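You operate a simulated robot arm through the tools that you are given. There is no shell and no other tool.

You are at the controls of a simulated robot arm. One attempt, no reset.

## Task
Prove the module tester at 230 volts with the check block; switch off after.
Fine: block in the bay, guard over it, hold button down till it beeps.

The check looks at the end state, three seconds after you hand in, the way a careful person would. Anything else that was tipped, shoved, dropped, spilled or broken makes it a failure.

## Robot
A 7-joint arm with a fingered hand, fixed in place. Base frame: the origin is at the foot of the arm, x ahead of it, y to its left, z up. Lengths are in mm, angles in degrees, forces in N, time in s.
Its first joint turns from -166.0 to 166.0 degrees. Payload 4 kg.
The tool frame sits at the grasp point between the pads (the TCP): z along the fingers, y along the line on which they close. The tips reach 30 mm beyond it. The gripper opens to 104 mm. The gripper's body begins 35 mm behind the TCP. The gripper is a hand of 4 fingers: y runs from the thumb to the fingers, the wrist lies at [-15, -113, -190] in the tool frame, and closing takes about 1.5 s.
Orientation is that of the tool frame in the base frame, as a unit quaternion [x, y, z, w]. With the fingers straight down and the wrist toward the robot, the tool's x, y and z point along [0, 1, 0], [1, 0, 0] and [0, 0, -1] of the base frame.

## Interface
- The arm moves only by the tool apply_moves. Its argument "rows" is a list of rows, each a list of 7 numbers: the shift along the tool's x, y, z in mm, then the turn, a rotation vector about the tool's x, y, z in degrees, then the finger opening in mm, from 0 to 104. In form: [[x, y, z, wx, wy, wz, fingers], ...]. A call has 1 to 20 rows; each row is the pose to reach, as a shift and turn from the pose commanded when the call began, along the tool's axes at that moment. A row lasts 0.2 s, in which the tool goes at most 50 mm and 8.6 degrees; a call with a longer step from one row to the next is refused whole, and so is a gripper value outside its range. Where a pose cannot be reached the arm comes as near as it can. A force on the tool above 70 N (or 10 N above the force at the start of the call, whichever is more), or a blocked arm, ends the call early, and 0.2 s more pass. Each finger travels about 153 mm/s and halts on what it meets, pressing with about 32 N; the grip force reading is that of the motor and also rises with nothing between the fingers. The clock runs only during rows and for 0.2 s after the last one: add rows that repeat a pose to give the fingers time. It gives the time, the measured TCP pose, the force on the tool (base axes), the opening and the grip force at its end, in the units of the frame above (readings bear some noise), with the torque about the TCP (base axes, N m) and any sound that the robot's microphone picked up.
- Cameras (640 x 400 px; columns grow to the right, rows downward): "scene" is fixed at [400, -499.4, 1581.9]; the picture's right is [0.92, -0.40, 0.00], its down [-0.31, -0.71, -0.63] and it looks along [0.25, 0.58, -0.78] (base axes); focal length 323 px, centre (320, 200). "wrist" rides on the gripper at [61, -92, -130] in the tool frame; the picture's right is [-0.81, 0.28, -0.52], its down [-0.53, -0.71, 0.46] and it looks along [-0.24, 0.64, 0.72] (tool axes); focal length 275 px, centre (320, 200).
- camera(camera): a new picture of that camera. The clock stands still meanwhile.
- hand_shape(shape): the hand has 4 fingers and takes this shape, open, in about a second: jaw (thumb against the fingers, like two jaws); tri (thumb and two fingers); tip (a fingertip pinch); poke (one finger out to press); point (the index stretched); flat (the hand flat); cup (the hand cupped); fist (a fist). The gripper value then closes the fingers along that shape, each until it touches; the sizes above hold for jaw. It gives what a move gives, with no picture.
- locate(camera, pixels): for up to 12 pixels [column, row] of the newest picture of that camera ("zoom" is the newest enlarged one), the place [x, y, z] in the base frame of the surface seen there, good to about 3 mm. The clock stands still meanwhile.
- inspect(camera, box): a new picture of the part [left, top, right, bottom] of that camera's present view, enlarged. The clock stands still meanwhile.
- hand_in(): hands the job in; it is judged then, once.

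Unless the task says otherwise, let go and move clear before handing in.

The tools are called after "Emit:" by a JSON object that holds its "fn" and its "kwargs". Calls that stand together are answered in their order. apply_moves: Moves the arm, as the interface text tells. Its arguments: {"type":"object","properties":{"rows":{"type":"array","items":{"type":"array","items":{"type":"number"}}}},"required":["rows"]} The other tools are called the same way: hand_shape (shape) gives the hand a shape; camera (camera) takes a picture; locate (camera, pixels) gives the place of the surface under pixels of a picture; inspect (camera, box) takes an enlarged picture of a part of a camera's view; hand_in () hands the job in.

At the start:

```text
clock: 0.0
eef_pos: [521.3, 105.6, 1143.0]
ee_rot: [0.707, 0.707, 0.0, 0.0]
ft_force: [-0.7, -0.3, 0.6]
wrist_torque: [-0.01, -0.02, 0.02]
finger_gap: 103.4
grip_force: 0.0
shape: jaw
```

scene: 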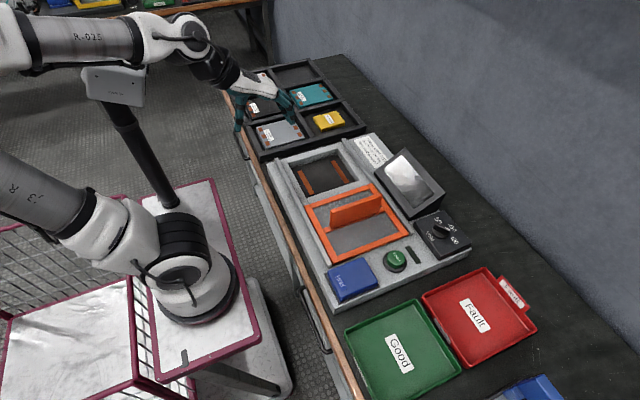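
wrist: 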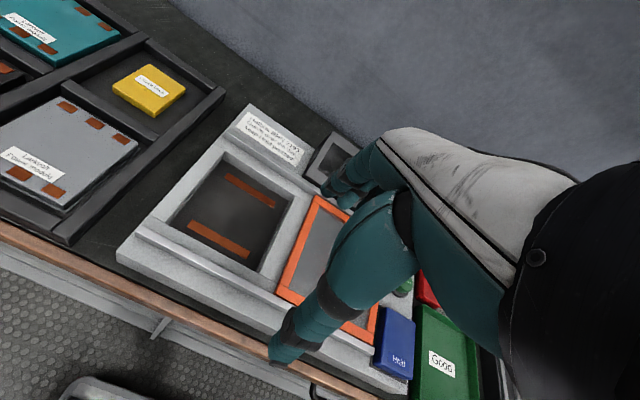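

The scene shows a tester with a bay around (325,175), an orange sliding guard around (350,215), a dial near (443,232), a green button at (395,260), and module trays at (300,110). I'll zoom in on these to read the labels.

Emit:
{"fn": "inspect", "kwargs": {"camera": "scene", "box": [230, 50, 390, 150]}}

Emit:
{"fn": "inspect", "kwargs": {"camera": "scene", "box": [340, 120, 480, 208]}}

Emit:
{"fn": "inspect", "kwargs": {"camera": "scene", "box": [370, 200, 482, 270]}}

Emit:
{"fn": "inspect", "kwargs": {"camera": "wrist", "box": [90, 50, 346, 210]}}

Emit:
{"fn": "inspect", "kwargs": {"camera": "scene", "box": [260, 140, 420, 310]}}

```text
4.00 times, centred on (310, 100) of scene
```

zoom: 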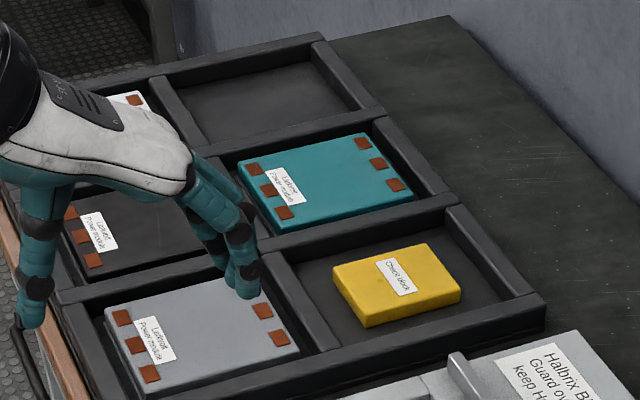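

```text
4.55 times, centred on (410, 164) of scene
```

zoom: 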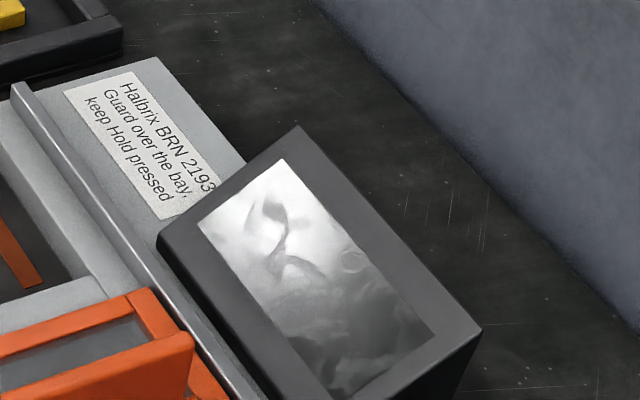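

```text
5.71 times, centred on (426, 235) of scene
```

zoom: 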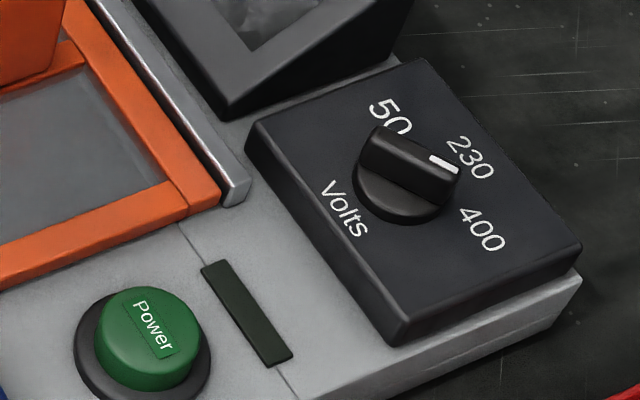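

```text
2.50 times, centred on (218, 130) of wrist
```

zoom: 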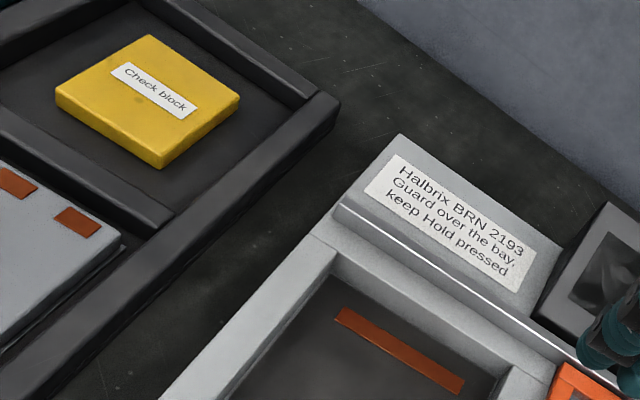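

```text
2.35 times, centred on (340, 225) of scene
```

zoom: 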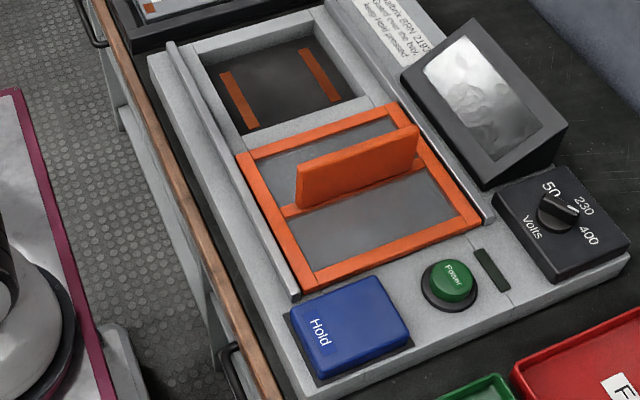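

The check block is the yellow one at (328,120). The dial's pointer looks near 230, and the lamp by the Power button is dark. Next I'll measure positions.

Emit:
{"fn": "camera", "kwargs": {"camera": "scene"}}

Emit:
{"fn": "locate", "kwargs": {"camera": "scene", "pixels": [[312, 117], [335, 111], [345, 121], [322, 130], [328, 120], [320, 177], [305, 175], [339, 171], [297, 165], [335, 155], [356, 180], [314, 193]]}}

Emit:
{"fn": "locate", "kwargs": {"camera": "scene", "pixels": [[307, 209], [372, 185], [398, 232], [333, 261], [331, 220], [355, 205], [383, 198], [350, 240], [350, 275], [395, 257], [412, 256], [440, 228]]}}

Emit:
{"fn": "locate", "kwargs": {"camera": "scene", "pixels": [[268, 165], [350, 140], [388, 300], [465, 250], [275, 190], [330, 290], [405, 190], [300, 135], [352, 125], [320, 135], [338, 104], [305, 112]]}}

Emit:
{"fn": "inspect", "kwargs": {"camera": "scene", "box": [420, 210, 468, 240]}}

```text
taken
```

scene: 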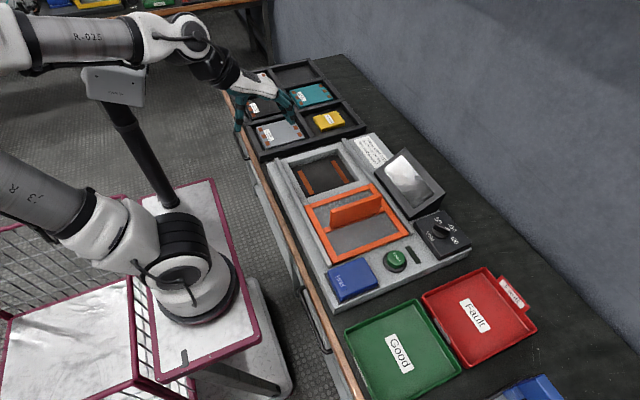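

```text
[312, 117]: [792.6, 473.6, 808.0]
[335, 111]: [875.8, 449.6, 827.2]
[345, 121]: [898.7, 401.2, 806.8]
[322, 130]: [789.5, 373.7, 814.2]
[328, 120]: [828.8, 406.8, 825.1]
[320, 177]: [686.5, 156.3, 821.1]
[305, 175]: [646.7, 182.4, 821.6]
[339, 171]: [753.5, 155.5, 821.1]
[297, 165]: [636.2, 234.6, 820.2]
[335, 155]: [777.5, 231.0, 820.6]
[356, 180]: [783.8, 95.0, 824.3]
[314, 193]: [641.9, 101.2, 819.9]
```

```text
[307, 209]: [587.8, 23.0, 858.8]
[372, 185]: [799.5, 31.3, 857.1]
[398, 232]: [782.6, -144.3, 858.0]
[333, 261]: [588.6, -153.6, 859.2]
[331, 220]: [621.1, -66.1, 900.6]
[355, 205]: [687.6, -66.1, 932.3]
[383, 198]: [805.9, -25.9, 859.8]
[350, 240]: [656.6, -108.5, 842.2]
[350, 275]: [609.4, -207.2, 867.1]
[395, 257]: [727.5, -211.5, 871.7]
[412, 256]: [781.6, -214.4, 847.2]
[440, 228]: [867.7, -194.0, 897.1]
```

```text
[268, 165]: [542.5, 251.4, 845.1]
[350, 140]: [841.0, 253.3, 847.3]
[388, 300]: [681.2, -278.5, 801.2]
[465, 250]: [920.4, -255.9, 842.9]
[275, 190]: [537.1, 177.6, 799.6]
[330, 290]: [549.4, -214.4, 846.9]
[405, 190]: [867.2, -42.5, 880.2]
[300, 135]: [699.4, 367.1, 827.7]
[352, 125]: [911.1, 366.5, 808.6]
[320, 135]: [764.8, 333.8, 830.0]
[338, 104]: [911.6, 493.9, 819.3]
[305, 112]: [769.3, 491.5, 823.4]
```

```text
13.33 times, centred on (444, 225) of scene
```

zoom: 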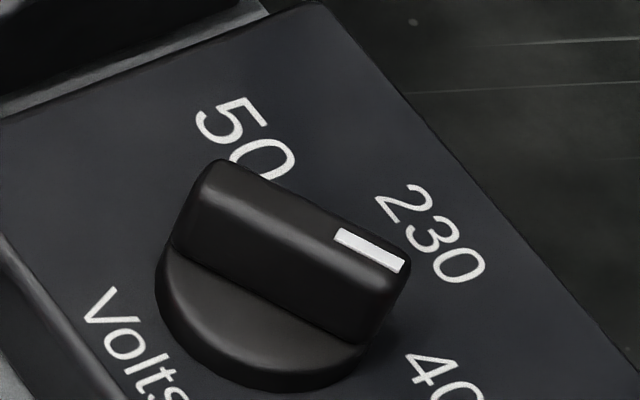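

The pointer's white mark (370,250 in the zoom) sits between 230 and 400. I'll measure the direction of the knob and its labels.

Emit:
{"fn": "locate", "kwargs": {"camera": "zoom", "pixels": [[340, 236], [402, 266], [220, 172], [190, 235], [370, 325], [295, 240], [245, 140], [430, 235], [430, 375], [140, 345], [270, 375], [165, 270]]}}

Emit:
{"fn": "inspect", "kwargs": {"camera": "scene", "box": [404, 195, 484, 270]}}

```text
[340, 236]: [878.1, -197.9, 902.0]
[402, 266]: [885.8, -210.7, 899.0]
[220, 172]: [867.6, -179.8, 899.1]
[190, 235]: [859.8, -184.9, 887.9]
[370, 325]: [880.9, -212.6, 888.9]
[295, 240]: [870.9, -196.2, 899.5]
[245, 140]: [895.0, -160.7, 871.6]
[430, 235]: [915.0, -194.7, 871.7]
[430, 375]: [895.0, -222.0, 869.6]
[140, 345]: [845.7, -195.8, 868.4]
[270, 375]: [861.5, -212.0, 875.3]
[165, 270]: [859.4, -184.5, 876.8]
```

```text
5.33 times, centred on (444, 232) of scene
```

zoom: 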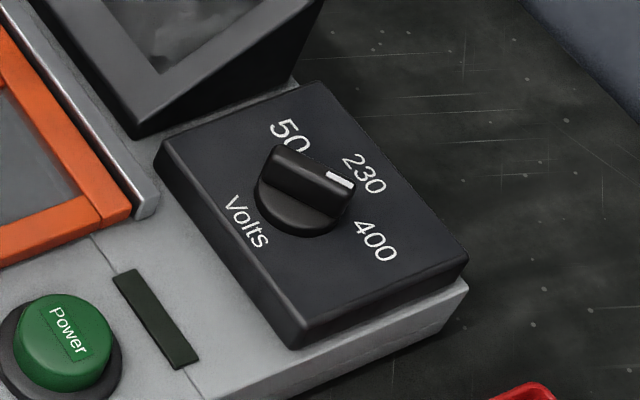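

The knob at (444,225) points at 400 (direction about -60°), so it has to turn to 230 (about 0°). I'll take more precise measurements of the block, the bay and the guard.

Emit:
{"fn": "inspect", "kwargs": {"camera": "scene", "box": [300, 98, 364, 138]}}

Emit:
{"fn": "locate", "kwargs": {"camera": "zoom", "pixels": [[140, 130], [330, 70], [402, 145], [195, 215], [270, 140], [215, 250], [145, 170], [390, 180], [60, 170], [310, 290], [500, 210], [300, 200]]}}

Emit:
{"fn": "inspect", "kwargs": {"camera": "scene", "box": [262, 135, 390, 215]}}

Emit:
{"fn": "locate", "kwargs": {"camera": "zoom", "pixels": [[120, 140], [350, 70], [490, 215], [260, 290], [205, 180], [395, 140], [270, 265], [100, 125], [370, 60], [200, 240], [430, 115], [230, 160]]}}

Emit:
{"fn": "inspect", "kwargs": {"camera": "scene", "box": [298, 175, 418, 310]}}

```text
10.00 times, centred on (332, 118) of scene
```

zoom: 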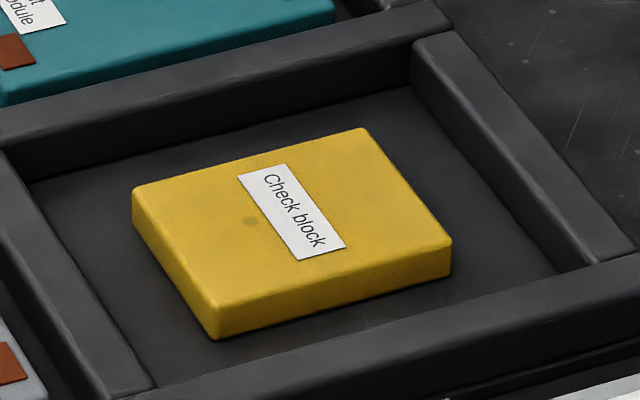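

```text
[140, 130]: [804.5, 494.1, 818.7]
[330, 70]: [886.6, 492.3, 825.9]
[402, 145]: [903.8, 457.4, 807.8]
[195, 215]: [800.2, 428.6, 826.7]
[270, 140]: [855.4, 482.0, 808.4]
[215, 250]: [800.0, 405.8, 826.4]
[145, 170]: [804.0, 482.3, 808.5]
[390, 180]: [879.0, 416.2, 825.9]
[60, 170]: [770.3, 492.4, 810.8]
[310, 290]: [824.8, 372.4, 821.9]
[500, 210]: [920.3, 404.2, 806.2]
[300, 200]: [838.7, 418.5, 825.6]
```

```text
5.00 times, centred on (326, 175) of scene
```

zoom: 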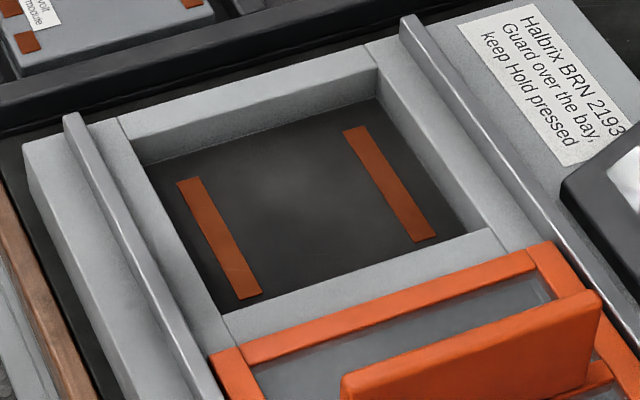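

```text
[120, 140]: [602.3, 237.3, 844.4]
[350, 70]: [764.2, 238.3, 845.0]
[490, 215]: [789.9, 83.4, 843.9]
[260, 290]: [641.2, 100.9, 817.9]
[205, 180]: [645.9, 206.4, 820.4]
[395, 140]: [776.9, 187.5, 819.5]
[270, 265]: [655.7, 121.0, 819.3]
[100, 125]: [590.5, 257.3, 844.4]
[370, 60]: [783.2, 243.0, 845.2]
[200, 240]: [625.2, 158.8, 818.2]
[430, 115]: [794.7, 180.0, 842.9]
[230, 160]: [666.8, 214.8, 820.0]
```

```text
2.96 times, centred on (358, 242) of scene
```

zoom: 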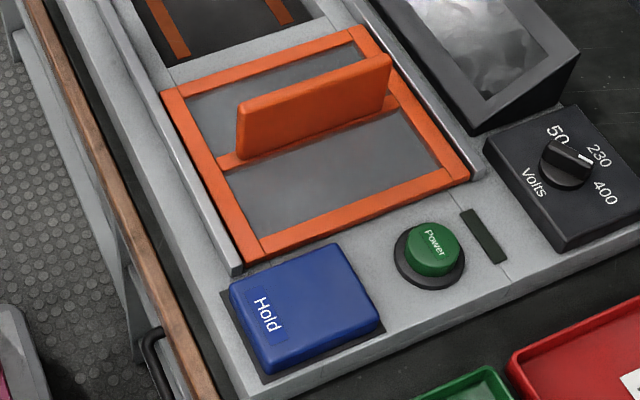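

Bay interior is roughly x 610–790, y 93–240 with the floor at z 819. Next I'll get the block's corners (zoom 135,188 / 362,128 / 452,238 / 215,308) and check the guard and button geometry.

Emit:
{"fn": "locate", "kwargs": {"camera": "zoom", "pixels": [[165, 95], [350, 30], [465, 165], [250, 255], [240, 105], [388, 60], [240, 150], [390, 90], [315, 85], [365, 50], [320, 130], [180, 85]]}}

Emit:
{"fn": "locate", "kwargs": {"camera": "zoom", "pixels": [[232, 280], [335, 245], [380, 315], [268, 365], [305, 305], [435, 250], [410, 240], [458, 250], [435, 232], [435, 272], [402, 268], [484, 236]]}}

Emit:
{"fn": "inspect", "kwargs": {"camera": "scene", "box": [300, 98, 364, 138]}}

Emit:
{"fn": "locate", "kwargs": {"camera": "zoom", "pixels": [[141, 190], [360, 132], [448, 240], [217, 304], [250, 160], [175, 250], [330, 272], [405, 185], [425, 45], [600, 258], [10, 155], [150, 385]]}}

```text
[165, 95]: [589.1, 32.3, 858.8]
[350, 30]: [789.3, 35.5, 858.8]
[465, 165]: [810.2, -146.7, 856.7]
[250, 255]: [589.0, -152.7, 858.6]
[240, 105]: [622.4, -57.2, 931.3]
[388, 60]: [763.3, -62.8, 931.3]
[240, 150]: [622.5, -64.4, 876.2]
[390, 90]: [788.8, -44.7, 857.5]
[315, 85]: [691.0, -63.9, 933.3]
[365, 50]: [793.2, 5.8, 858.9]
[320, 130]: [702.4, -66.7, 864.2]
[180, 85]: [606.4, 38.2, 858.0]
```

```text
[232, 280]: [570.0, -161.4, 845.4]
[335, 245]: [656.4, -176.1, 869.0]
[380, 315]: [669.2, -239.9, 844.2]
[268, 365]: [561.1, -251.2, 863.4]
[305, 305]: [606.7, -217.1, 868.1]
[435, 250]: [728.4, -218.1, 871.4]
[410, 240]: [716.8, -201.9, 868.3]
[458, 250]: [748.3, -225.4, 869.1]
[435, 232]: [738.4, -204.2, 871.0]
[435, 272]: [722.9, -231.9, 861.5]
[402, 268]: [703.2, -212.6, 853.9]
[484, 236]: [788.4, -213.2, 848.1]
```

```text
10.00 times, centred on (332, 118) of scene
```

zoom: 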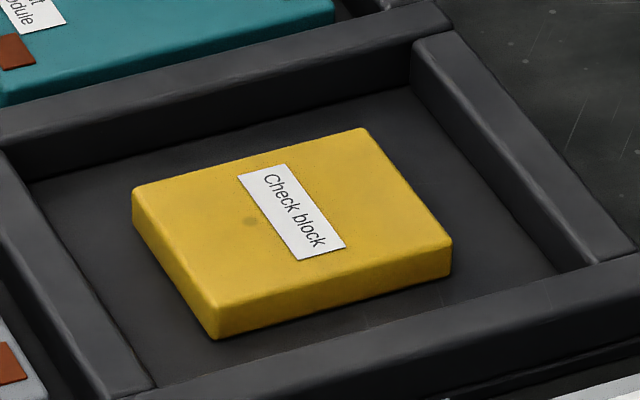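

```text
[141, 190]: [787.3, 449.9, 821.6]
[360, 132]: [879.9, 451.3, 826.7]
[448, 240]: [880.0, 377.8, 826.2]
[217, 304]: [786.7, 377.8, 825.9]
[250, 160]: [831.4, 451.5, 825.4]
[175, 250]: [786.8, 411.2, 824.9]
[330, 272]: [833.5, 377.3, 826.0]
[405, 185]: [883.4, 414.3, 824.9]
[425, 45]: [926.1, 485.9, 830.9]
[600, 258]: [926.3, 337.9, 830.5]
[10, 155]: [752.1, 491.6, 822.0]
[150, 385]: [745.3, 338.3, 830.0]
```

Block spans x≈786–882, y≈377–452, top z≈826, so the 75 mm side along y is the one to grip. I'll move above it with the hand turned 90° and see whether that orientation is reachable.

Emit:
{"fn": "apply_moves", "kwargs": {"rows": [[26, 26, 12, 0, 0, -7.5, 104], [51, 52, 24, 0, 0, -15, 104], [77, 78, 36, 0, 0, -22.5, 104], [103, 104, 48, 0, 0, -30, 104], [128, 130, 60, 0, 0, -37.5, 104], [154, 156, 72, 0, 0, -45, 104], [180, 182, 84, 0, 0, -52.5, 104], [205, 208, 95, 0, 0, -60, 104], [231, 234, 107, 0, 0, -67.5, 104], [257, 260, 119, 0, 0, -75, 104], [282, 286, 131, 0, 0, -82.5, 104], [308, 312, 143, 0, 0, -90, 104], [308, 312, 143, 0, 0, -90, 104]]}}

Emit:
{"fn": "camera", "kwargs": {"camera": "scene"}}

Emit:
{"fn": "camera", "kwargs": {"camera": "wrist"}}

```text
clock: 2.8
eef_pos: [835.0, 412.7, 1001.8]
ee_rot: [-0.001, 1.0, 0.0, 0.0]
ft_force: [1.1, -0.1, 0.3]
wrist_torque: [-0.01, 0.03, 0.03]
finger_gap: 103.5
grip_force: 0.0
shape: jaw
```

```text
taken
```

scene: 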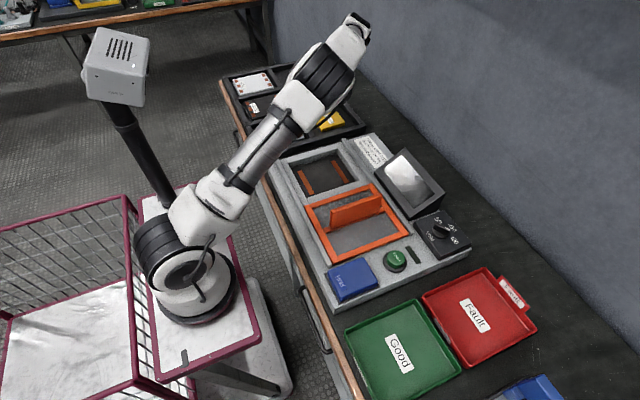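

```text
taken
```

wrist: 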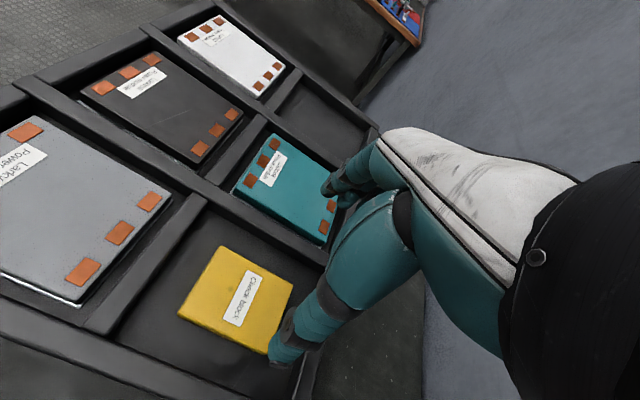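

The 90° orientation is reachable and the hand is above the block at (235,300) in the wrist view. I'll descend to z 865 and look again.

Emit:
{"fn": "apply_moves", "kwargs": {"rows": [[1.5, 1.8, 40, 0, 0, 0, 104], [1.5, 1.8, 80, 0, 0, 0, 104], [1.5, 1.8, 110, 0, 0, 0, 104], [1.5, 1.8, 137, 0, 0, 0, 104], [1.5, 1.8, 137, 0, 0, 0, 104]]}}

Emit:
{"fn": "camera", "kwargs": {"camera": "wrist"}}

Emit:
{"fn": "inspect", "kwargs": {"camera": "scene", "box": [260, 40, 420, 150]}}

```text
clock: 4.0
eef_pos: [832.5, 414.2, 865.2]
ee_rot: [0.0, 1.0, 0.0, 0.001]
ft_force: [-0.5, 0.3, 0.7]
wrist_torque: [-0.01, 0.01, 0.02]
finger_gap: 103.7
grip_force: 0.0
shape: jaw
```

```text
taken
```

wrist: 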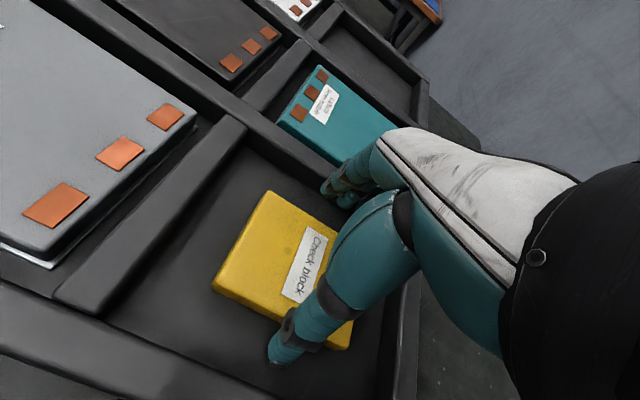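

```text
3.64 times, centred on (340, 95) of scene
```

zoom: 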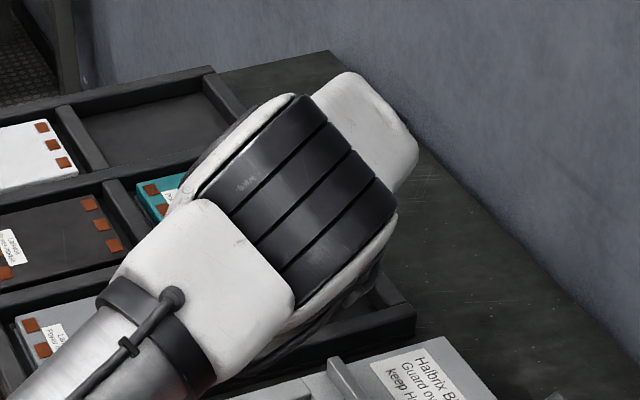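

The fingers straddle the block (thumb tip at 280,350, fingers at 340,190). I'll descend to z≈843 and close.

Emit:
{"fn": "apply_moves", "kwargs": {"rows": [[0, 0, 12, 0, 0, 0, 104], [0, 0, 22, 0, 0, 0, 104], [0, 0, 22, 0, 0, 0, 104]]}}

Emit:
{"fn": "apply_moves", "kwargs": {"rows": [[0, 0, 0, 0, 0, 0, 80], [0, 0, 0, 0, 0, 0, 60], [0, 0, 0, 0, 0, 0, 60], [0, 0, 0, 0, 0, 0, 60], [0, 0, 0, 0, 0, 0, 60], [0, 0, 0, 0, 0, 0, 60], [0, 0, 0, 0, 0, 0, 60]]}}

Emit:
{"fn": "camera", "kwargs": {"camera": "wrist"}}

```text
clock: 4.8
eef_pos: [832.8, 414.1, 842.5]
ee_rot: [-0.001, 1.0, 0.0, 0.0]
ft_force: [-0.1, -0.4, -0.4]
wrist_torque: [-0.03, 0.02, -0.02]
finger_gap: 103.5
grip_force: 0.1
shape: jaw
```

```text
clock: 6.4
eef_pos: [831.3, 414.4, 842.8]
ee_rot: [0.0, 1.0, -0.001, 0.0]
ft_force: [0.0, -0.6, 0.3]
wrist_torque: [-0.07, -0.02, 0.02]
finger_gap: 73.4
grip_force: 31.9
shape: jaw
```

```text
taken
```

wrist: 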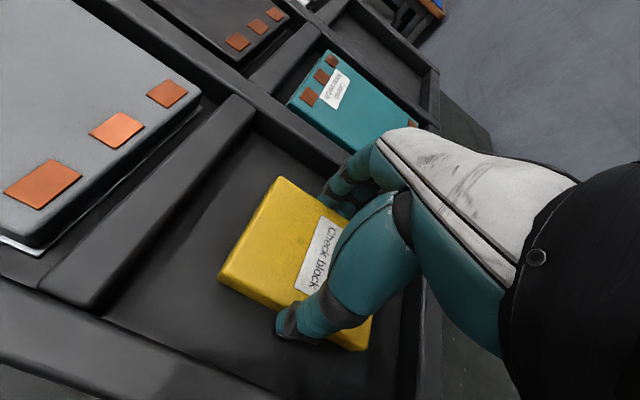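

The grip is on the block at a 73 mm gap and 32 N. I'll lift it 110 mm and check the hold.

Emit:
{"fn": "apply_moves", "kwargs": {"rows": [[0, 0, -15, 0, 0, 0, 60], [0, 0, -40, 0, 0, 0, 60], [0, 0, -75, 0, 0, 0, 60], [0, 0, -110, 0, 0, 0, 60], [0, 0, -110, 0, 0, 0, 60]]}}

Emit:
{"fn": "camera", "kwargs": {"camera": "wrist"}}

```text
clock: 7.6
eef_pos: [832.8, 413.3, 952.4]
ee_rot: [0.001, 1.0, 0.0, 0.0]
ft_force: [0.2, -0.1, -3.7]
wrist_torque: [-0.01, -0.01, 0.01]
finger_gap: 73.7
grip_force: 32.0
shape: jaw
```

```text
taken
```

wrist: 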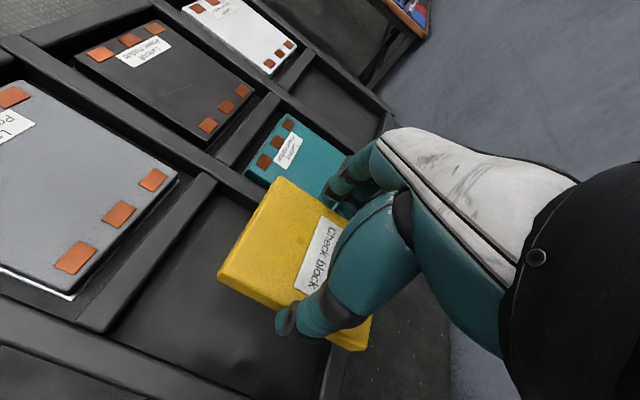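

The block is held (weight about 3.7 N). I'll refine the bay's edges from the scene before moving over it.

Emit:
{"fn": "inspect", "kwargs": {"camera": "scene", "box": [280, 145, 376, 205]}}

```text
6.67 times, centred on (328, 175) of scene
```

zoom: 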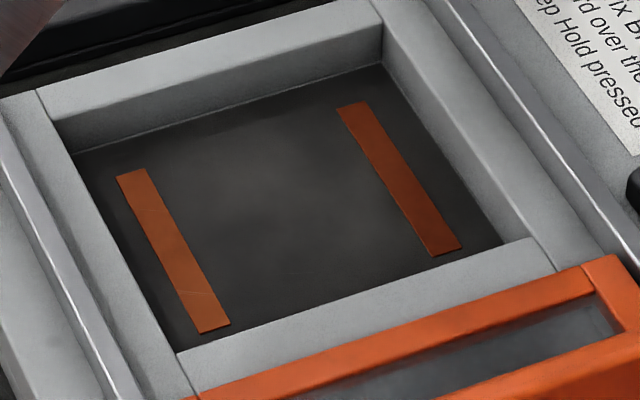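

Emit:
{"fn": "locate", "kwargs": {"camera": "zoom", "pixels": [[77, 158], [378, 68], [498, 240], [180, 345], [131, 174], [213, 328], [350, 106], [447, 250], [50, 122], [380, 25], [530, 240], [178, 355]]}}

```text
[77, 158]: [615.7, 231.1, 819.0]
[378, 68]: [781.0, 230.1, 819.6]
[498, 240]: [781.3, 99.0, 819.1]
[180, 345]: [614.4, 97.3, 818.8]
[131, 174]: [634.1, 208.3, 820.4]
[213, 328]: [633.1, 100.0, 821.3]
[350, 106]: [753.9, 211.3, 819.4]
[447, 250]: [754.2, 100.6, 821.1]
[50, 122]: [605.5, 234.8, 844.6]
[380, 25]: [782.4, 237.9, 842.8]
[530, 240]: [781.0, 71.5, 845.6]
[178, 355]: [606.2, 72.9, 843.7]
```

The bay interior spans x 606–782, y 72–233, centre about (694,153), with its floor at z 819. I'll carry the block above that centre at the current height.

Emit:
{"fn": "apply_moves", "kwargs": {"rows": [[10, -19, 0, 0, 0, 0, 60], [28, -52, 0, 0, 0, 0, 60], [47, -88, 0, 0, 0, 0, 60], [66, -124, 0, 0, 0, 0, 60], [85, -160, 0, 0, 0, 0, 60], [104, -196, 0, 0, 0, 0, 60], [122, -230, 0, 0, 0, 0, 60], [133, -250, 0, 0, 0, 0, 60], [139, -260, 0, 0, 0, 0, 60], [139, -260, 0, 0, 0, 0, 60]]}}

Emit:
{"fn": "camera", "kwargs": {"camera": "wrist"}}

Emit:
{"fn": "camera", "kwargs": {"camera": "scene"}}

```text
clock: 9.8
eef_pos: [692.4, 154.8, 952.3]
ee_rot: [0.001, 1.0, 0.0, 0.0]
ft_force: [-0.3, -0.4, -3.5]
wrist_torque: [0.02, 0.02, -0.01]
finger_gap: 73.5
grip_force: 32.0
shape: jaw
```

```text
taken
```

wrist: 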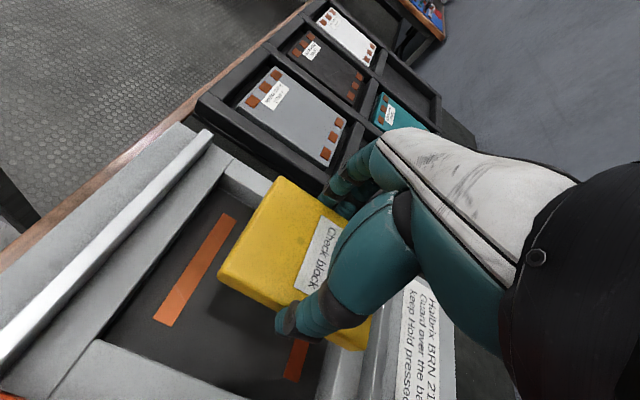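

```text
taken
```

scene: 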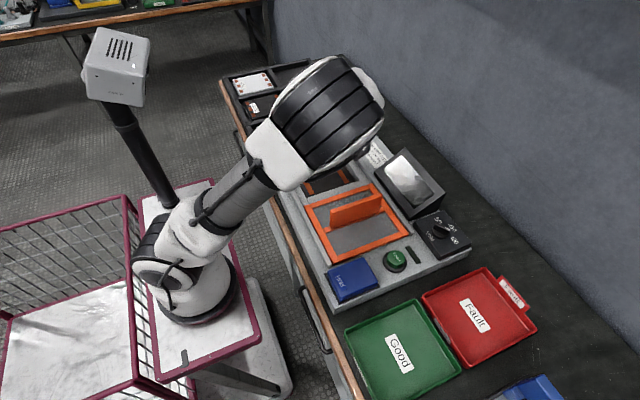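

The block hangs over the bay with the copper strips either side of it. I'll lower it gently toward the floor.

Emit:
{"fn": "apply_moves", "kwargs": {"rows": [[-1.5, -1, 30, 0, 0, 0, 60], [-1.5, -1, 60, 0, 0, 0, 60], [-1.5, -1, 80, 0, 0, 0, 60], [-1.5, -1, 90, 0, 0, 0, 60], [-1.5, -1, 94, 0, 0, 0, 60], [-1.5, -1, 94, 0, 0, 0, 60]]}}

Emit:
{"fn": "camera", "kwargs": {"camera": "wrist"}}

```text
clock: 11.2
eef_pos: [695.2, 155.8, 857.7]
ee_rot: [0.0, 1.0, -0.001, 0.0]
ft_force: [-0.2, -0.4, -3.2]
wrist_torque: [0.01, -0.02, 0.01]
finger_gap: 73.5
grip_force: 32.0
shape: jaw
```

```text
taken
```

wrist: 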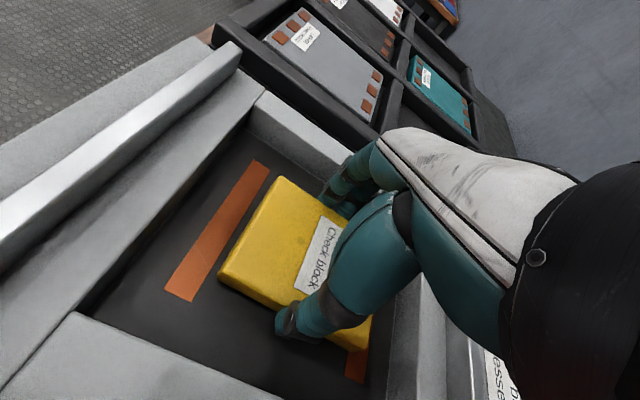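

The block still hangs (-3.2 N). I'll lower a few mm until it bears on the floor.

Emit:
{"fn": "apply_moves", "kwargs": {"rows": [[0, 0, 1.5, 0, 0, 0, 60], [0, 0, 2.5, 0, 0, 0, 60], [0, 0, 3.2, 0, 0, 0, 60]]}}

```text
clock: 12.0
eef_pos: [694.6, 154.6, 853.8]
ee_rot: [0.0, 1.0, 0.001, 0.0]
ft_force: [-0.1, 0.0, -3.2]
wrist_torque: [0.01, -0.01, 0.02]
finger_gap: 73.4
grip_force: 32.3
shape: jaw
```

Emit:
{"fn": "apply_moves", "kwargs": {"rows": [[0, 0, 0.8, 0, 0, 0, 60], [0, 0, 1.6, 0, 0, 0, 60], [0, 0, 1.6, 0, 0, 0, 60]]}}

Emit:
{"fn": "camera", "kwargs": {"camera": "wrist"}}

```text
clock: 12.8
eef_pos: [695.9, 153.3, 853.3]
ee_rot: [-0.001, 1.0, 0.0, 0.0]
ft_force: [0.6, 0.2, -4.0]
wrist_torque: [0.0, 0.02, -0.01]
finger_gap: 73.7
grip_force: 32.3
shape: jaw
```

```text
taken
```

wrist: 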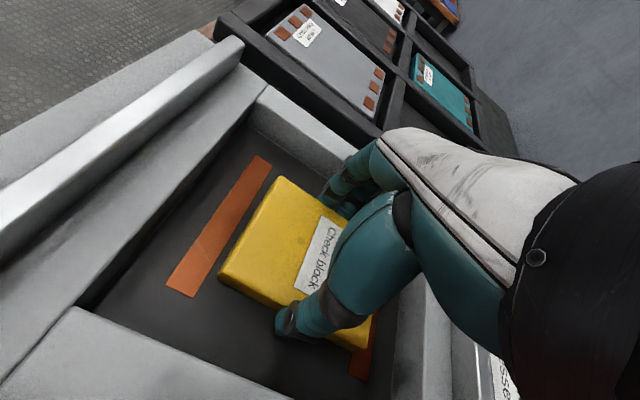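

Still hanging, so I'll keep lowering in small steps.

Emit:
{"fn": "apply_moves", "kwargs": {"rows": [[0, 0, 0.7, 0, 0, 0, 60], [0, 0, 1.4, 0, 0, 0, 60], [0, 0, 2, 0, 0, 0, 60], [0, 0, 2, 0, 0, 0, 60]]}}

```text
clock: 13.8
eef_pos: [695.0, 154.6, 850.8]
ee_rot: [0.001, 1.0, 0.0, 0.001]
ft_force: [-1.9, -3.7, 7.6]
wrist_torque: [-0.17, 0.05, 0.05]
finger_gap: 73.3
grip_force: 31.9
shape: jaw
```

Contact: the vertical force flipped to +7.6 N. I'll open the fingers and check.

Emit:
{"fn": "apply_moves", "kwargs": {"rows": [[0, 0, -0.7, 0, 0, 0, 76], [0, 0, -0.7, 0, 0, 0, 86], [0, 0, -0.7, 0, 0, 0, 100], [0, 0, -0.7, 0, 0, 0, 104], [0, 0, -0.7, 0, 0, 0, 104], [0, 0, -0.7, 0, 0, 0, 104]]}}

Emit:
{"fn": "camera", "kwargs": {"camera": "wrist"}}

```text
clock: 15.2
eef_pos: [695.5, 153.9, 850.3]
ee_rot: [0.0, 1.0, 0.001, 0.0]
ft_force: [-0.1, 0.0, 0.3]
wrist_torque: [0.01, 0.01, -0.01]
finger_gap: 103.6
grip_force: 0.1
shape: jaw
```

```text
taken
```

wrist: 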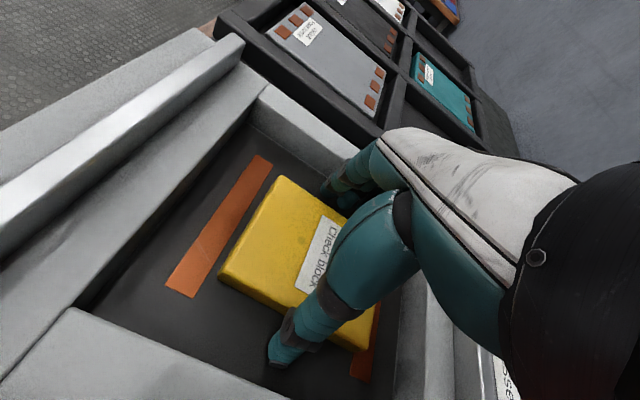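

The block is released on the bay floor. I'll lift straight up and look.

Emit:
{"fn": "apply_moves", "kwargs": {"rows": [[0, 0, -20, 0, 0, 0, 104], [0, 0, -60, 0, 0, 0, 104], [0, 0, -105, 0, 0, 0, 104], [0, 0, -150, 0, 0, 0, 104], [0, 0, -180, 0, 0, 0, 104], [0, 0, -180, 0, 0, 0, 104]]}}

Emit:
{"fn": "camera", "kwargs": {"camera": "wrist"}}

Emit:
{"fn": "inspect", "kwargs": {"camera": "scene", "box": [290, 170, 410, 245]}}

Emit:
{"fn": "locate", "kwargs": {"camera": "zoom", "pixels": [[225, 197], [300, 170], [400, 140], [480, 115], [222, 190], [310, 158], [480, 105], [230, 240], [350, 190], [460, 160], [300, 232], [420, 195]]}}

```text
clock: 16.6
eef_pos: [696.2, 154.6, 1035.7]
ee_rot: [0.0, 1.0, 0.0, -0.001]
ft_force: [0.0, 0.2, -0.7]
wrist_torque: [0.0, -0.02, 0.0]
finger_gap: 103.7
grip_force: 0.1
shape: jaw
```

```text
taken
```

wrist: 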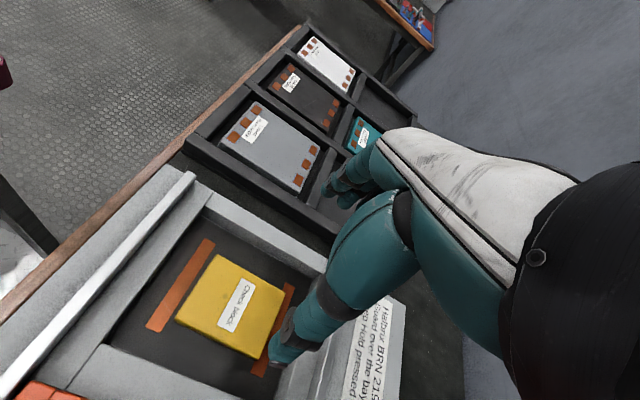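

```text
5.33 times, centred on (350, 208) of scene
```

zoom: 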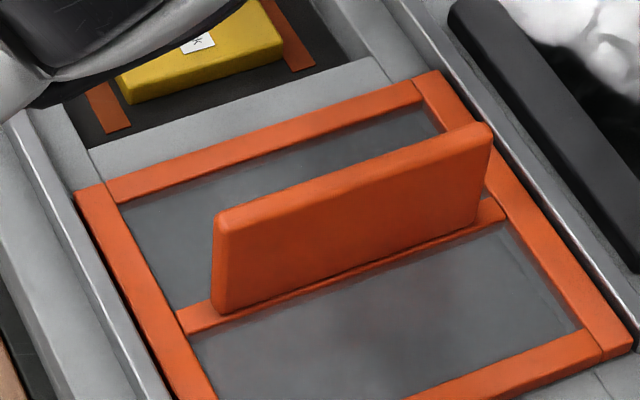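

```text
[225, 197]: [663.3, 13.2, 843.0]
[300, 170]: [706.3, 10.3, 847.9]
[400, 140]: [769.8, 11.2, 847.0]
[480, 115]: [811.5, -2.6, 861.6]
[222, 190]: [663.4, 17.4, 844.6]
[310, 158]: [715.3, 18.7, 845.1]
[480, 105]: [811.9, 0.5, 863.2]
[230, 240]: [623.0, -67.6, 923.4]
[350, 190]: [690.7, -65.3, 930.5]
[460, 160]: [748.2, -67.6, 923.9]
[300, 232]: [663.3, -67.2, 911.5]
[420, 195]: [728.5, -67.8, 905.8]
```

The block sits in the bay and the guard's handle runs along x at y≈-61, top z≈932. I'll go above the handle to grip it across y.

Emit:
{"fn": "apply_moves", "kwargs": {"rows": [[0, -30, 0, 0, 0, 0, 80], [0, -75, 0, 0, 0, 0, 70], [0, -120, 0, 0, 0, 0, 70], [0, -165, 0, 0, 0, 0, 70], [0, -200, 0, 0, 0, 0, 70], [0, -216, 0, 0, 0, 0, 70], [0, -216, 30, 0, 0, 0, 70], [0, -216, 60, 0, 0, 0, 70], [0, -216, 60, 0, 0, 0, 70]]}}

Emit:
{"fn": "camera", "kwargs": {"camera": "wrist"}}

Emit:
{"fn": "camera", "kwargs": {"camera": "scene"}}

```text
clock: 18.6
eef_pos: [694.1, -65.1, 969.4]
ee_rot: [0.0, 1.0, 0.0, 0.0]
ft_force: [-0.3, 0.2, 0.1]
wrist_torque: [0.0, -0.02, -0.05]
finger_gap: 70.1
grip_force: 0.0
shape: jaw
```

```text
taken
```

wrist: 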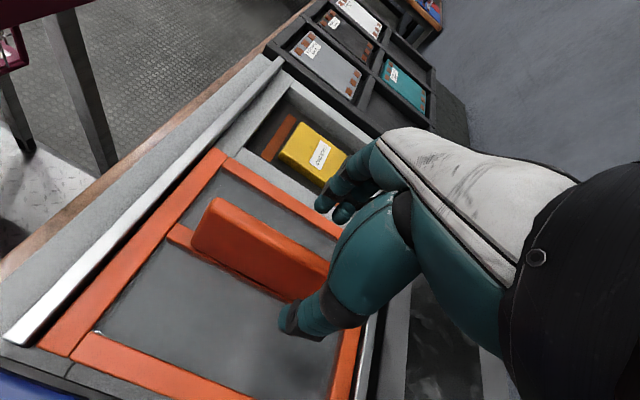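

```text
taken
```

scene: 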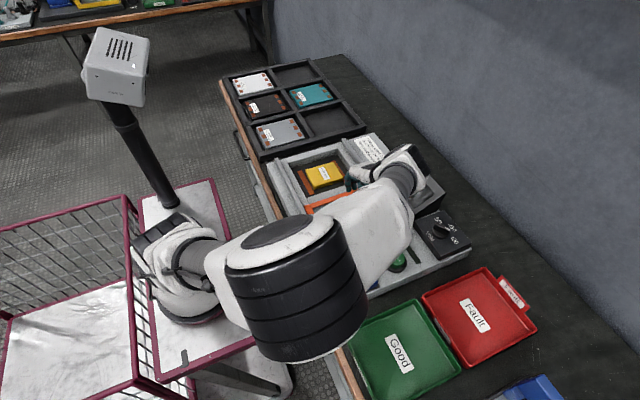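

The jaws straddle the handle in the wrist view, but the elbow hangs over the bench edge (290,290). I'll check its clearance before descending.

Emit:
{"fn": "locate", "kwargs": {"camera": "scene", "pixels": [[290, 290], [290, 235], [350, 300], [385, 200], [400, 175], [300, 345], [365, 240]]}}

Emit:
{"fn": "inspect", "kwargs": {"camera": "scene", "box": [200, 130, 450, 370]}}

```text
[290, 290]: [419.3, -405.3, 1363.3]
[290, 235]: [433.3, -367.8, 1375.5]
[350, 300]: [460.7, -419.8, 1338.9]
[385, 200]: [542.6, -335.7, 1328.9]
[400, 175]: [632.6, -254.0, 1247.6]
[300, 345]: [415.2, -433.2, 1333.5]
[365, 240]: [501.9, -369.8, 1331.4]
```

```text
1.67 times, centred on (325, 250) of scene
```

zoom: 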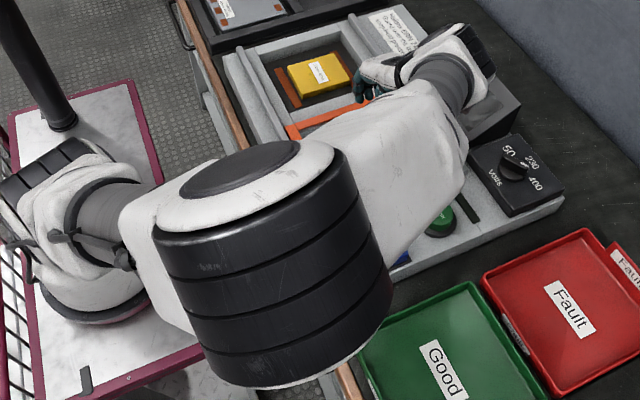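

The elbow is high at z≈1360, so it's clear. I'll descend over the handle and close.

Emit:
{"fn": "apply_moves", "kwargs": {"rows": [[0, 3, 20, 0, 0, 0, 70], [0, 3, 40, 0, 0, 0, 70], [0, 3, 57, 0, 0, 0, 70], [0, 3, 57, 0, 0, 0, 70]]}}

Emit:
{"fn": "apply_moves", "kwargs": {"rows": [[0, 0, 0, 0, 0, 0, 45], [0, 0, 0, 0, 0, 0, 25], [0, 0, 0, 0, 0, 0, 5], [0, 0, 0, 0, 0, 0, 5], [0, 0, 0, 0, 0, 0, 5], [0, 0, 0, 0, 0, 0, 5]]}}

Emit:
{"fn": "camera", "kwargs": {"camera": "wrist"}}

```text
clock: 19.6
eef_pos: [696.0, -59.8, 914.8]
ee_rot: [0.0, 1.0, 0.0, 0.0]
ft_force: [0.6, -0.3, 0.3]
wrist_torque: [-0.01, -0.01, 0.02]
finger_gap: 70.3
grip_force: 0.0
shape: jaw
```

```text
clock: 21.0
eef_pos: [695.4, -60.2, 914.0]
ee_rot: [0.001, 1.0, 0.0, 0.0]
ft_force: [0.2, 0.0, -3.0]
wrist_torque: [0.01, -0.05, 0.09]
finger_gap: 8.8
grip_force: 31.9
shape: jaw
```

```text
taken
```

wrist: 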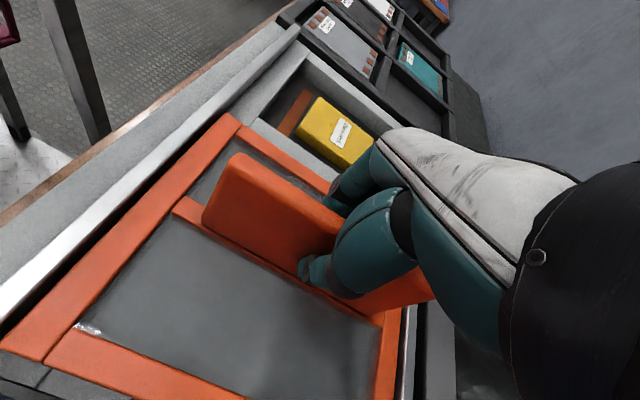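

Handle gripped (8.8 mm gap, 32 N). I'll slide the guard along +y, first a short distance.

Emit:
{"fn": "apply_moves", "kwargs": {"rows": [[0, 5, 0, 0, 0, 0, 5], [0, 15, 0, 0, 0, 0, 5], [0, 28, 0, 0, 0, 0, 5], [0, 40, 0, 0, 0, 0, 5]]}}

Emit:
{"fn": "camera", "kwargs": {"camera": "wrist"}}

```text
clock: 22.0
eef_pos: [696.4, -19.0, 915.1]
ee_rot: [0.0, 1.0, 0.0, -0.001]
ft_force: [-0.5, -2.2, -17.7]
wrist_torque: [-0.04, 0.08, 0.07]
finger_gap: 8.5
grip_force: 31.8
shape: jaw
```

```text
taken
```

wrist: 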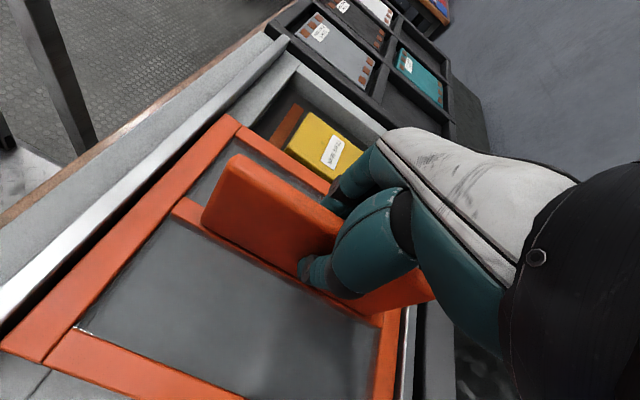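

The guard slides with the hand; the tool carries -17.7 N vertically, so I'll ease down 1 mm and continue.

Emit:
{"fn": "apply_moves", "kwargs": {"rows": [[0, 5, 1, 0, 0, 0, 5], [0, 20, 1, 0, 0, 0, 5], [0, 40, 1, 0, 0, 0, 5], [0, 60, 1, 0, 0, 0, 5], [0, 80, 1, 0, 0, 0, 5], [0, 100, 1, 0, 0, 0, 5]]}}

Emit:
{"fn": "camera", "kwargs": {"camera": "wrist"}}

```text
clock: 23.4
eef_pos: [694.9, 80.9, 913.8]
ee_rot: [0.0, 1.0, -0.001, 0.0]
ft_force: [1.8, 0.8, -9.0]
wrist_torque: [0.04, -0.01, 0.11]
finger_gap: 8.4
grip_force: 32.2
shape: jaw
```

```text
taken
```

wrist: 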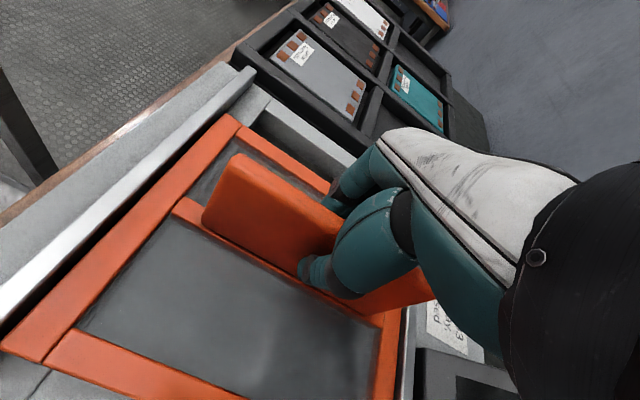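

Sliding smoothly, now at y 81. I'll move about 70 mm more, slowly, watching for a stop.

Emit:
{"fn": "apply_moves", "kwargs": {"rows": [[0, 5, 0.5, 0, 0, 0, 5], [0, 18, 0.5, 0, 0, 0, 5], [0, 32, 0.5, 0, 0, 0, 5], [0, 44, 0.5, 0, 0, 0, 5], [0, 54, 0.5, 0, 0, 0, 5], [0, 62, 0.5, 0, 0, 0, 5], [0, 68, 0.5, 0, 0, 0, 5], [0, 71, 0.5, 0, 0, 0, 5]]}}

Emit:
{"fn": "camera", "kwargs": {"camera": "wrist"}}

Emit:
{"fn": "camera", "kwargs": {"camera": "scene"}}

```text
clock: 25.2
eef_pos: [694.5, 153.2, 912.5]
ee_rot: [0.0, 1.0, 0.001, 0.002]
ft_force: [1.3, -1.8, 16.2]
wrist_torque: [-0.04, -0.08, 0.13]
finger_gap: 8.7
grip_force: 32.1
shape: jaw
```

```text
taken
```

wrist: 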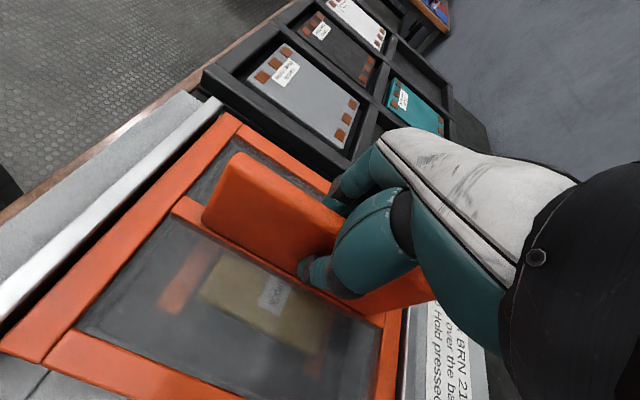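

```text
taken
```

scene: 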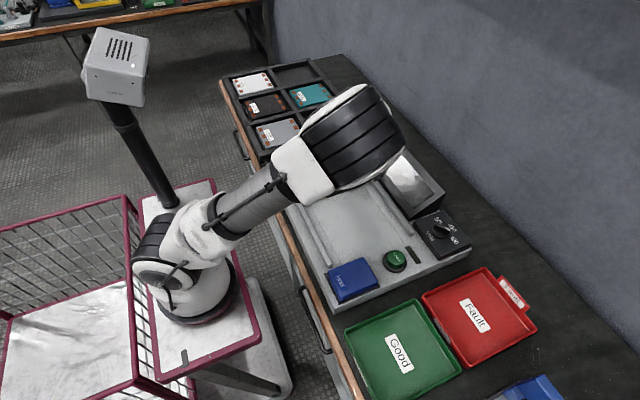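

The block is visible through the guard at (270,300). I'll measure the guard's edges to see how far it has come.

Emit:
{"fn": "locate", "kwargs": {"camera": "wrist", "pixels": [[236, 118], [20, 345], [60, 340], [215, 102], [195, 93], [120, 400], [250, 300], [230, 280], [205, 210], [330, 180], [215, 140], [270, 150]]}}

Emit:
{"fn": "inspect", "kwargs": {"camera": "wrist", "box": [150, 60, 410, 230]}}

```text
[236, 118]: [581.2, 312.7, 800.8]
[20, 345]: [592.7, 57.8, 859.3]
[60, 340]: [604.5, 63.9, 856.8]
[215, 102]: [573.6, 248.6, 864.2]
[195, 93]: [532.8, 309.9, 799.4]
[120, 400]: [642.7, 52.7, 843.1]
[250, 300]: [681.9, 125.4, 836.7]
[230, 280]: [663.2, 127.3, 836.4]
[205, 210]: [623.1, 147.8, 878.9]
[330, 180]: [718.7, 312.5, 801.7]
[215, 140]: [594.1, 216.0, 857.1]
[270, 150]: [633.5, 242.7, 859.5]
```

```text
2.35 times, centred on (280, 145) of wrist
```

zoom: 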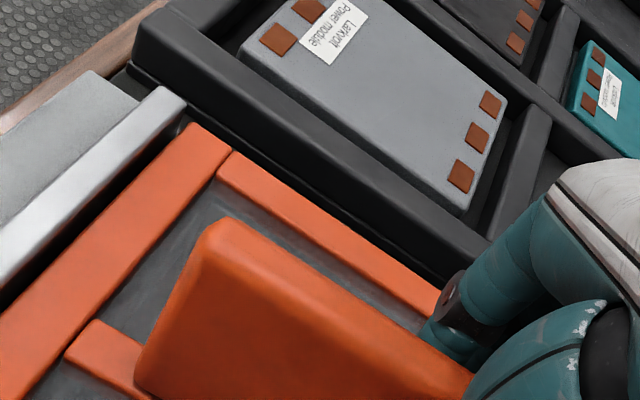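

The guard now spans y≈58–250, covering the bay (72–233). I'll release and lift clear.

Emit:
{"fn": "apply_moves", "kwargs": {"rows": [[0, 0, -0.7, 0, 0, 0, 20], [0, 0, -0.7, 0, 0, 0, 40], [0, 0, -0.7, 0, 0, 0, 60], [0, 0, -0.7, 0, 0, 0, 60], [0, 0, -0.7, 0, 0, 0, 60], [0, 0, -30, 0, 0, 0, 60], [0, 0, -75, 0, 0, 0, 60], [0, 0, -120, 0, 0, 0, 60], [0, 0, -150, 0, 0, 0, 60], [0, 0, -150, 0, 0, 0, 60]]}}

Emit:
{"fn": "camera", "kwargs": {"camera": "wrist"}}

```text
clock: 27.4
eef_pos: [694.9, 154.5, 1062.8]
ee_rot: [0.0, 1.0, 0.001, 0.0]
ft_force: [0.3, -0.1, 0.8]
wrist_torque: [-0.01, 0.01, -0.03]
finger_gap: 59.4
grip_force: 0.0
shape: jaw
```

```text
taken
```

wrist: 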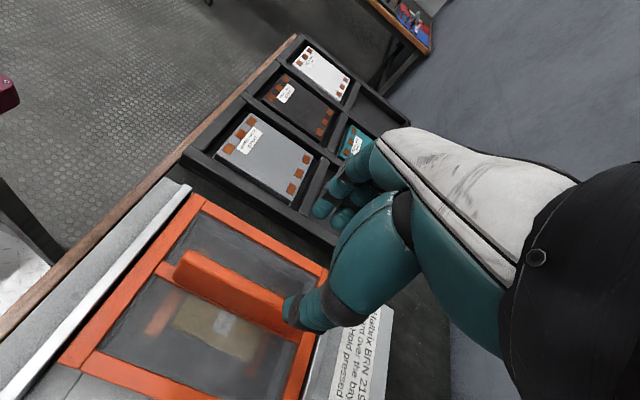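

The guard is in place with the block under it. Next is the dial: I'll move above the knob near (873,-198) and check whether the final grip orientation is reachable there.

Emit:
{"fn": "apply_moves", "kwargs": {"rows": [[-20, -38, 0, 0, 0, 0, 60], [-40, -80, 0, 0, 0, 0, 60], [-61, -120, 0, 0, 0, 0, 60], [-81, -160, 0, 0, 0, 0, 60], [-101, -200, 0, 0, 0, 0, 60], [-121, -240, 0, 0, 0, 0, 60], [-142, -280, 10, 0, 0, 0, 60], [-162, -320, 30, 0, 0, 0, 60], [-178, -352, 60, 0, 0, 0, 60], [-178, -352, 80, 0, 0, 0, 60], [-178, -352, 80, 0, 0, 0, 60]]}}

Emit:
{"fn": "camera", "kwargs": {"camera": "wrist"}}

Emit:
{"fn": "camera", "kwargs": {"camera": "scene"}}

```text
clock: 29.8
eef_pos: [873.6, -200.1, 981.7]
ee_rot: [0.0, 1.0, 0.001, 0.001]
ft_force: [0.2, 0.2, -0.3]
wrist_torque: [-0.02, -0.02, 0.01]
finger_gap: 59.5
grip_force: 0.1
shape: jaw
```

```text
taken
```

wrist: 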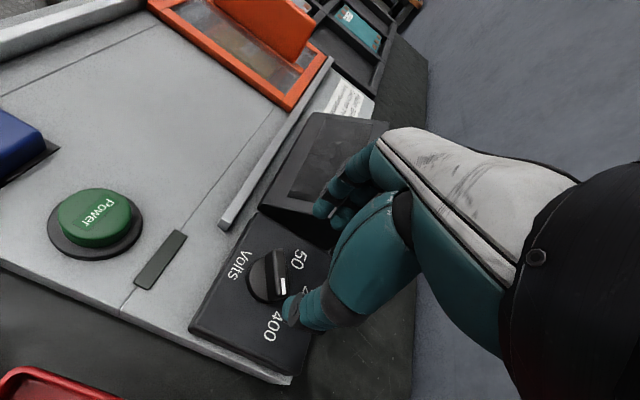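

```text
taken
```

scene: 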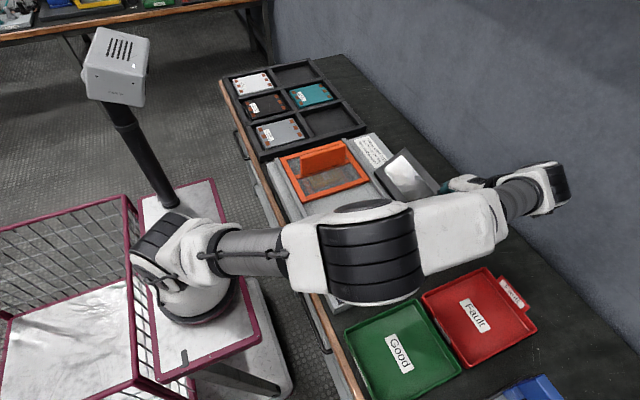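

The final orientation is reachable here. The monitor at (320,170) is close to the finger side, so I'll measure it and the knob from this view.

Emit:
{"fn": "locate", "kwargs": {"camera": "wrist", "pixels": [[265, 205], [320, 115], [385, 125], [322, 200], [300, 150], [328, 240], [262, 260], [277, 255], [283, 285], [270, 300], [255, 285], [288, 268]]}}

Emit:
{"fn": "inspect", "kwargs": {"camera": "wrist", "box": [190, 200, 350, 380]}}

Emit:
{"fn": "locate", "kwargs": {"camera": "scene", "pixels": [[405, 155], [440, 190], [413, 218], [380, 178], [425, 175], [415, 205], [372, 172]]}}

```text
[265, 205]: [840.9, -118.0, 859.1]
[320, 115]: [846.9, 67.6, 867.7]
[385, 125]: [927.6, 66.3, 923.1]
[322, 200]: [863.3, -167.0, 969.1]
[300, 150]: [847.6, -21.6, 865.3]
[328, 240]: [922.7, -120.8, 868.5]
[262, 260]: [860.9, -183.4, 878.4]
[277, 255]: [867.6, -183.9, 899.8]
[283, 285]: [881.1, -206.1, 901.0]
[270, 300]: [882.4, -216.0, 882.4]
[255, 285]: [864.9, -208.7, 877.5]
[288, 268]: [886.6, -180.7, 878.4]
```

```text
2.22 times, centred on (270, 290) of wrist
```

zoom: 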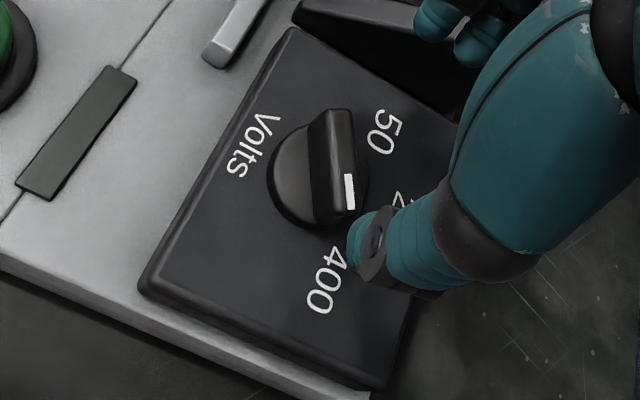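

```text
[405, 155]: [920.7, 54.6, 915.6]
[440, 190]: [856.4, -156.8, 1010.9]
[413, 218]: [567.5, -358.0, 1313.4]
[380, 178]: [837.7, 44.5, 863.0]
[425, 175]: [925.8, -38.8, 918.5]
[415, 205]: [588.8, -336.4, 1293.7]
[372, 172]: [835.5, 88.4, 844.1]
```

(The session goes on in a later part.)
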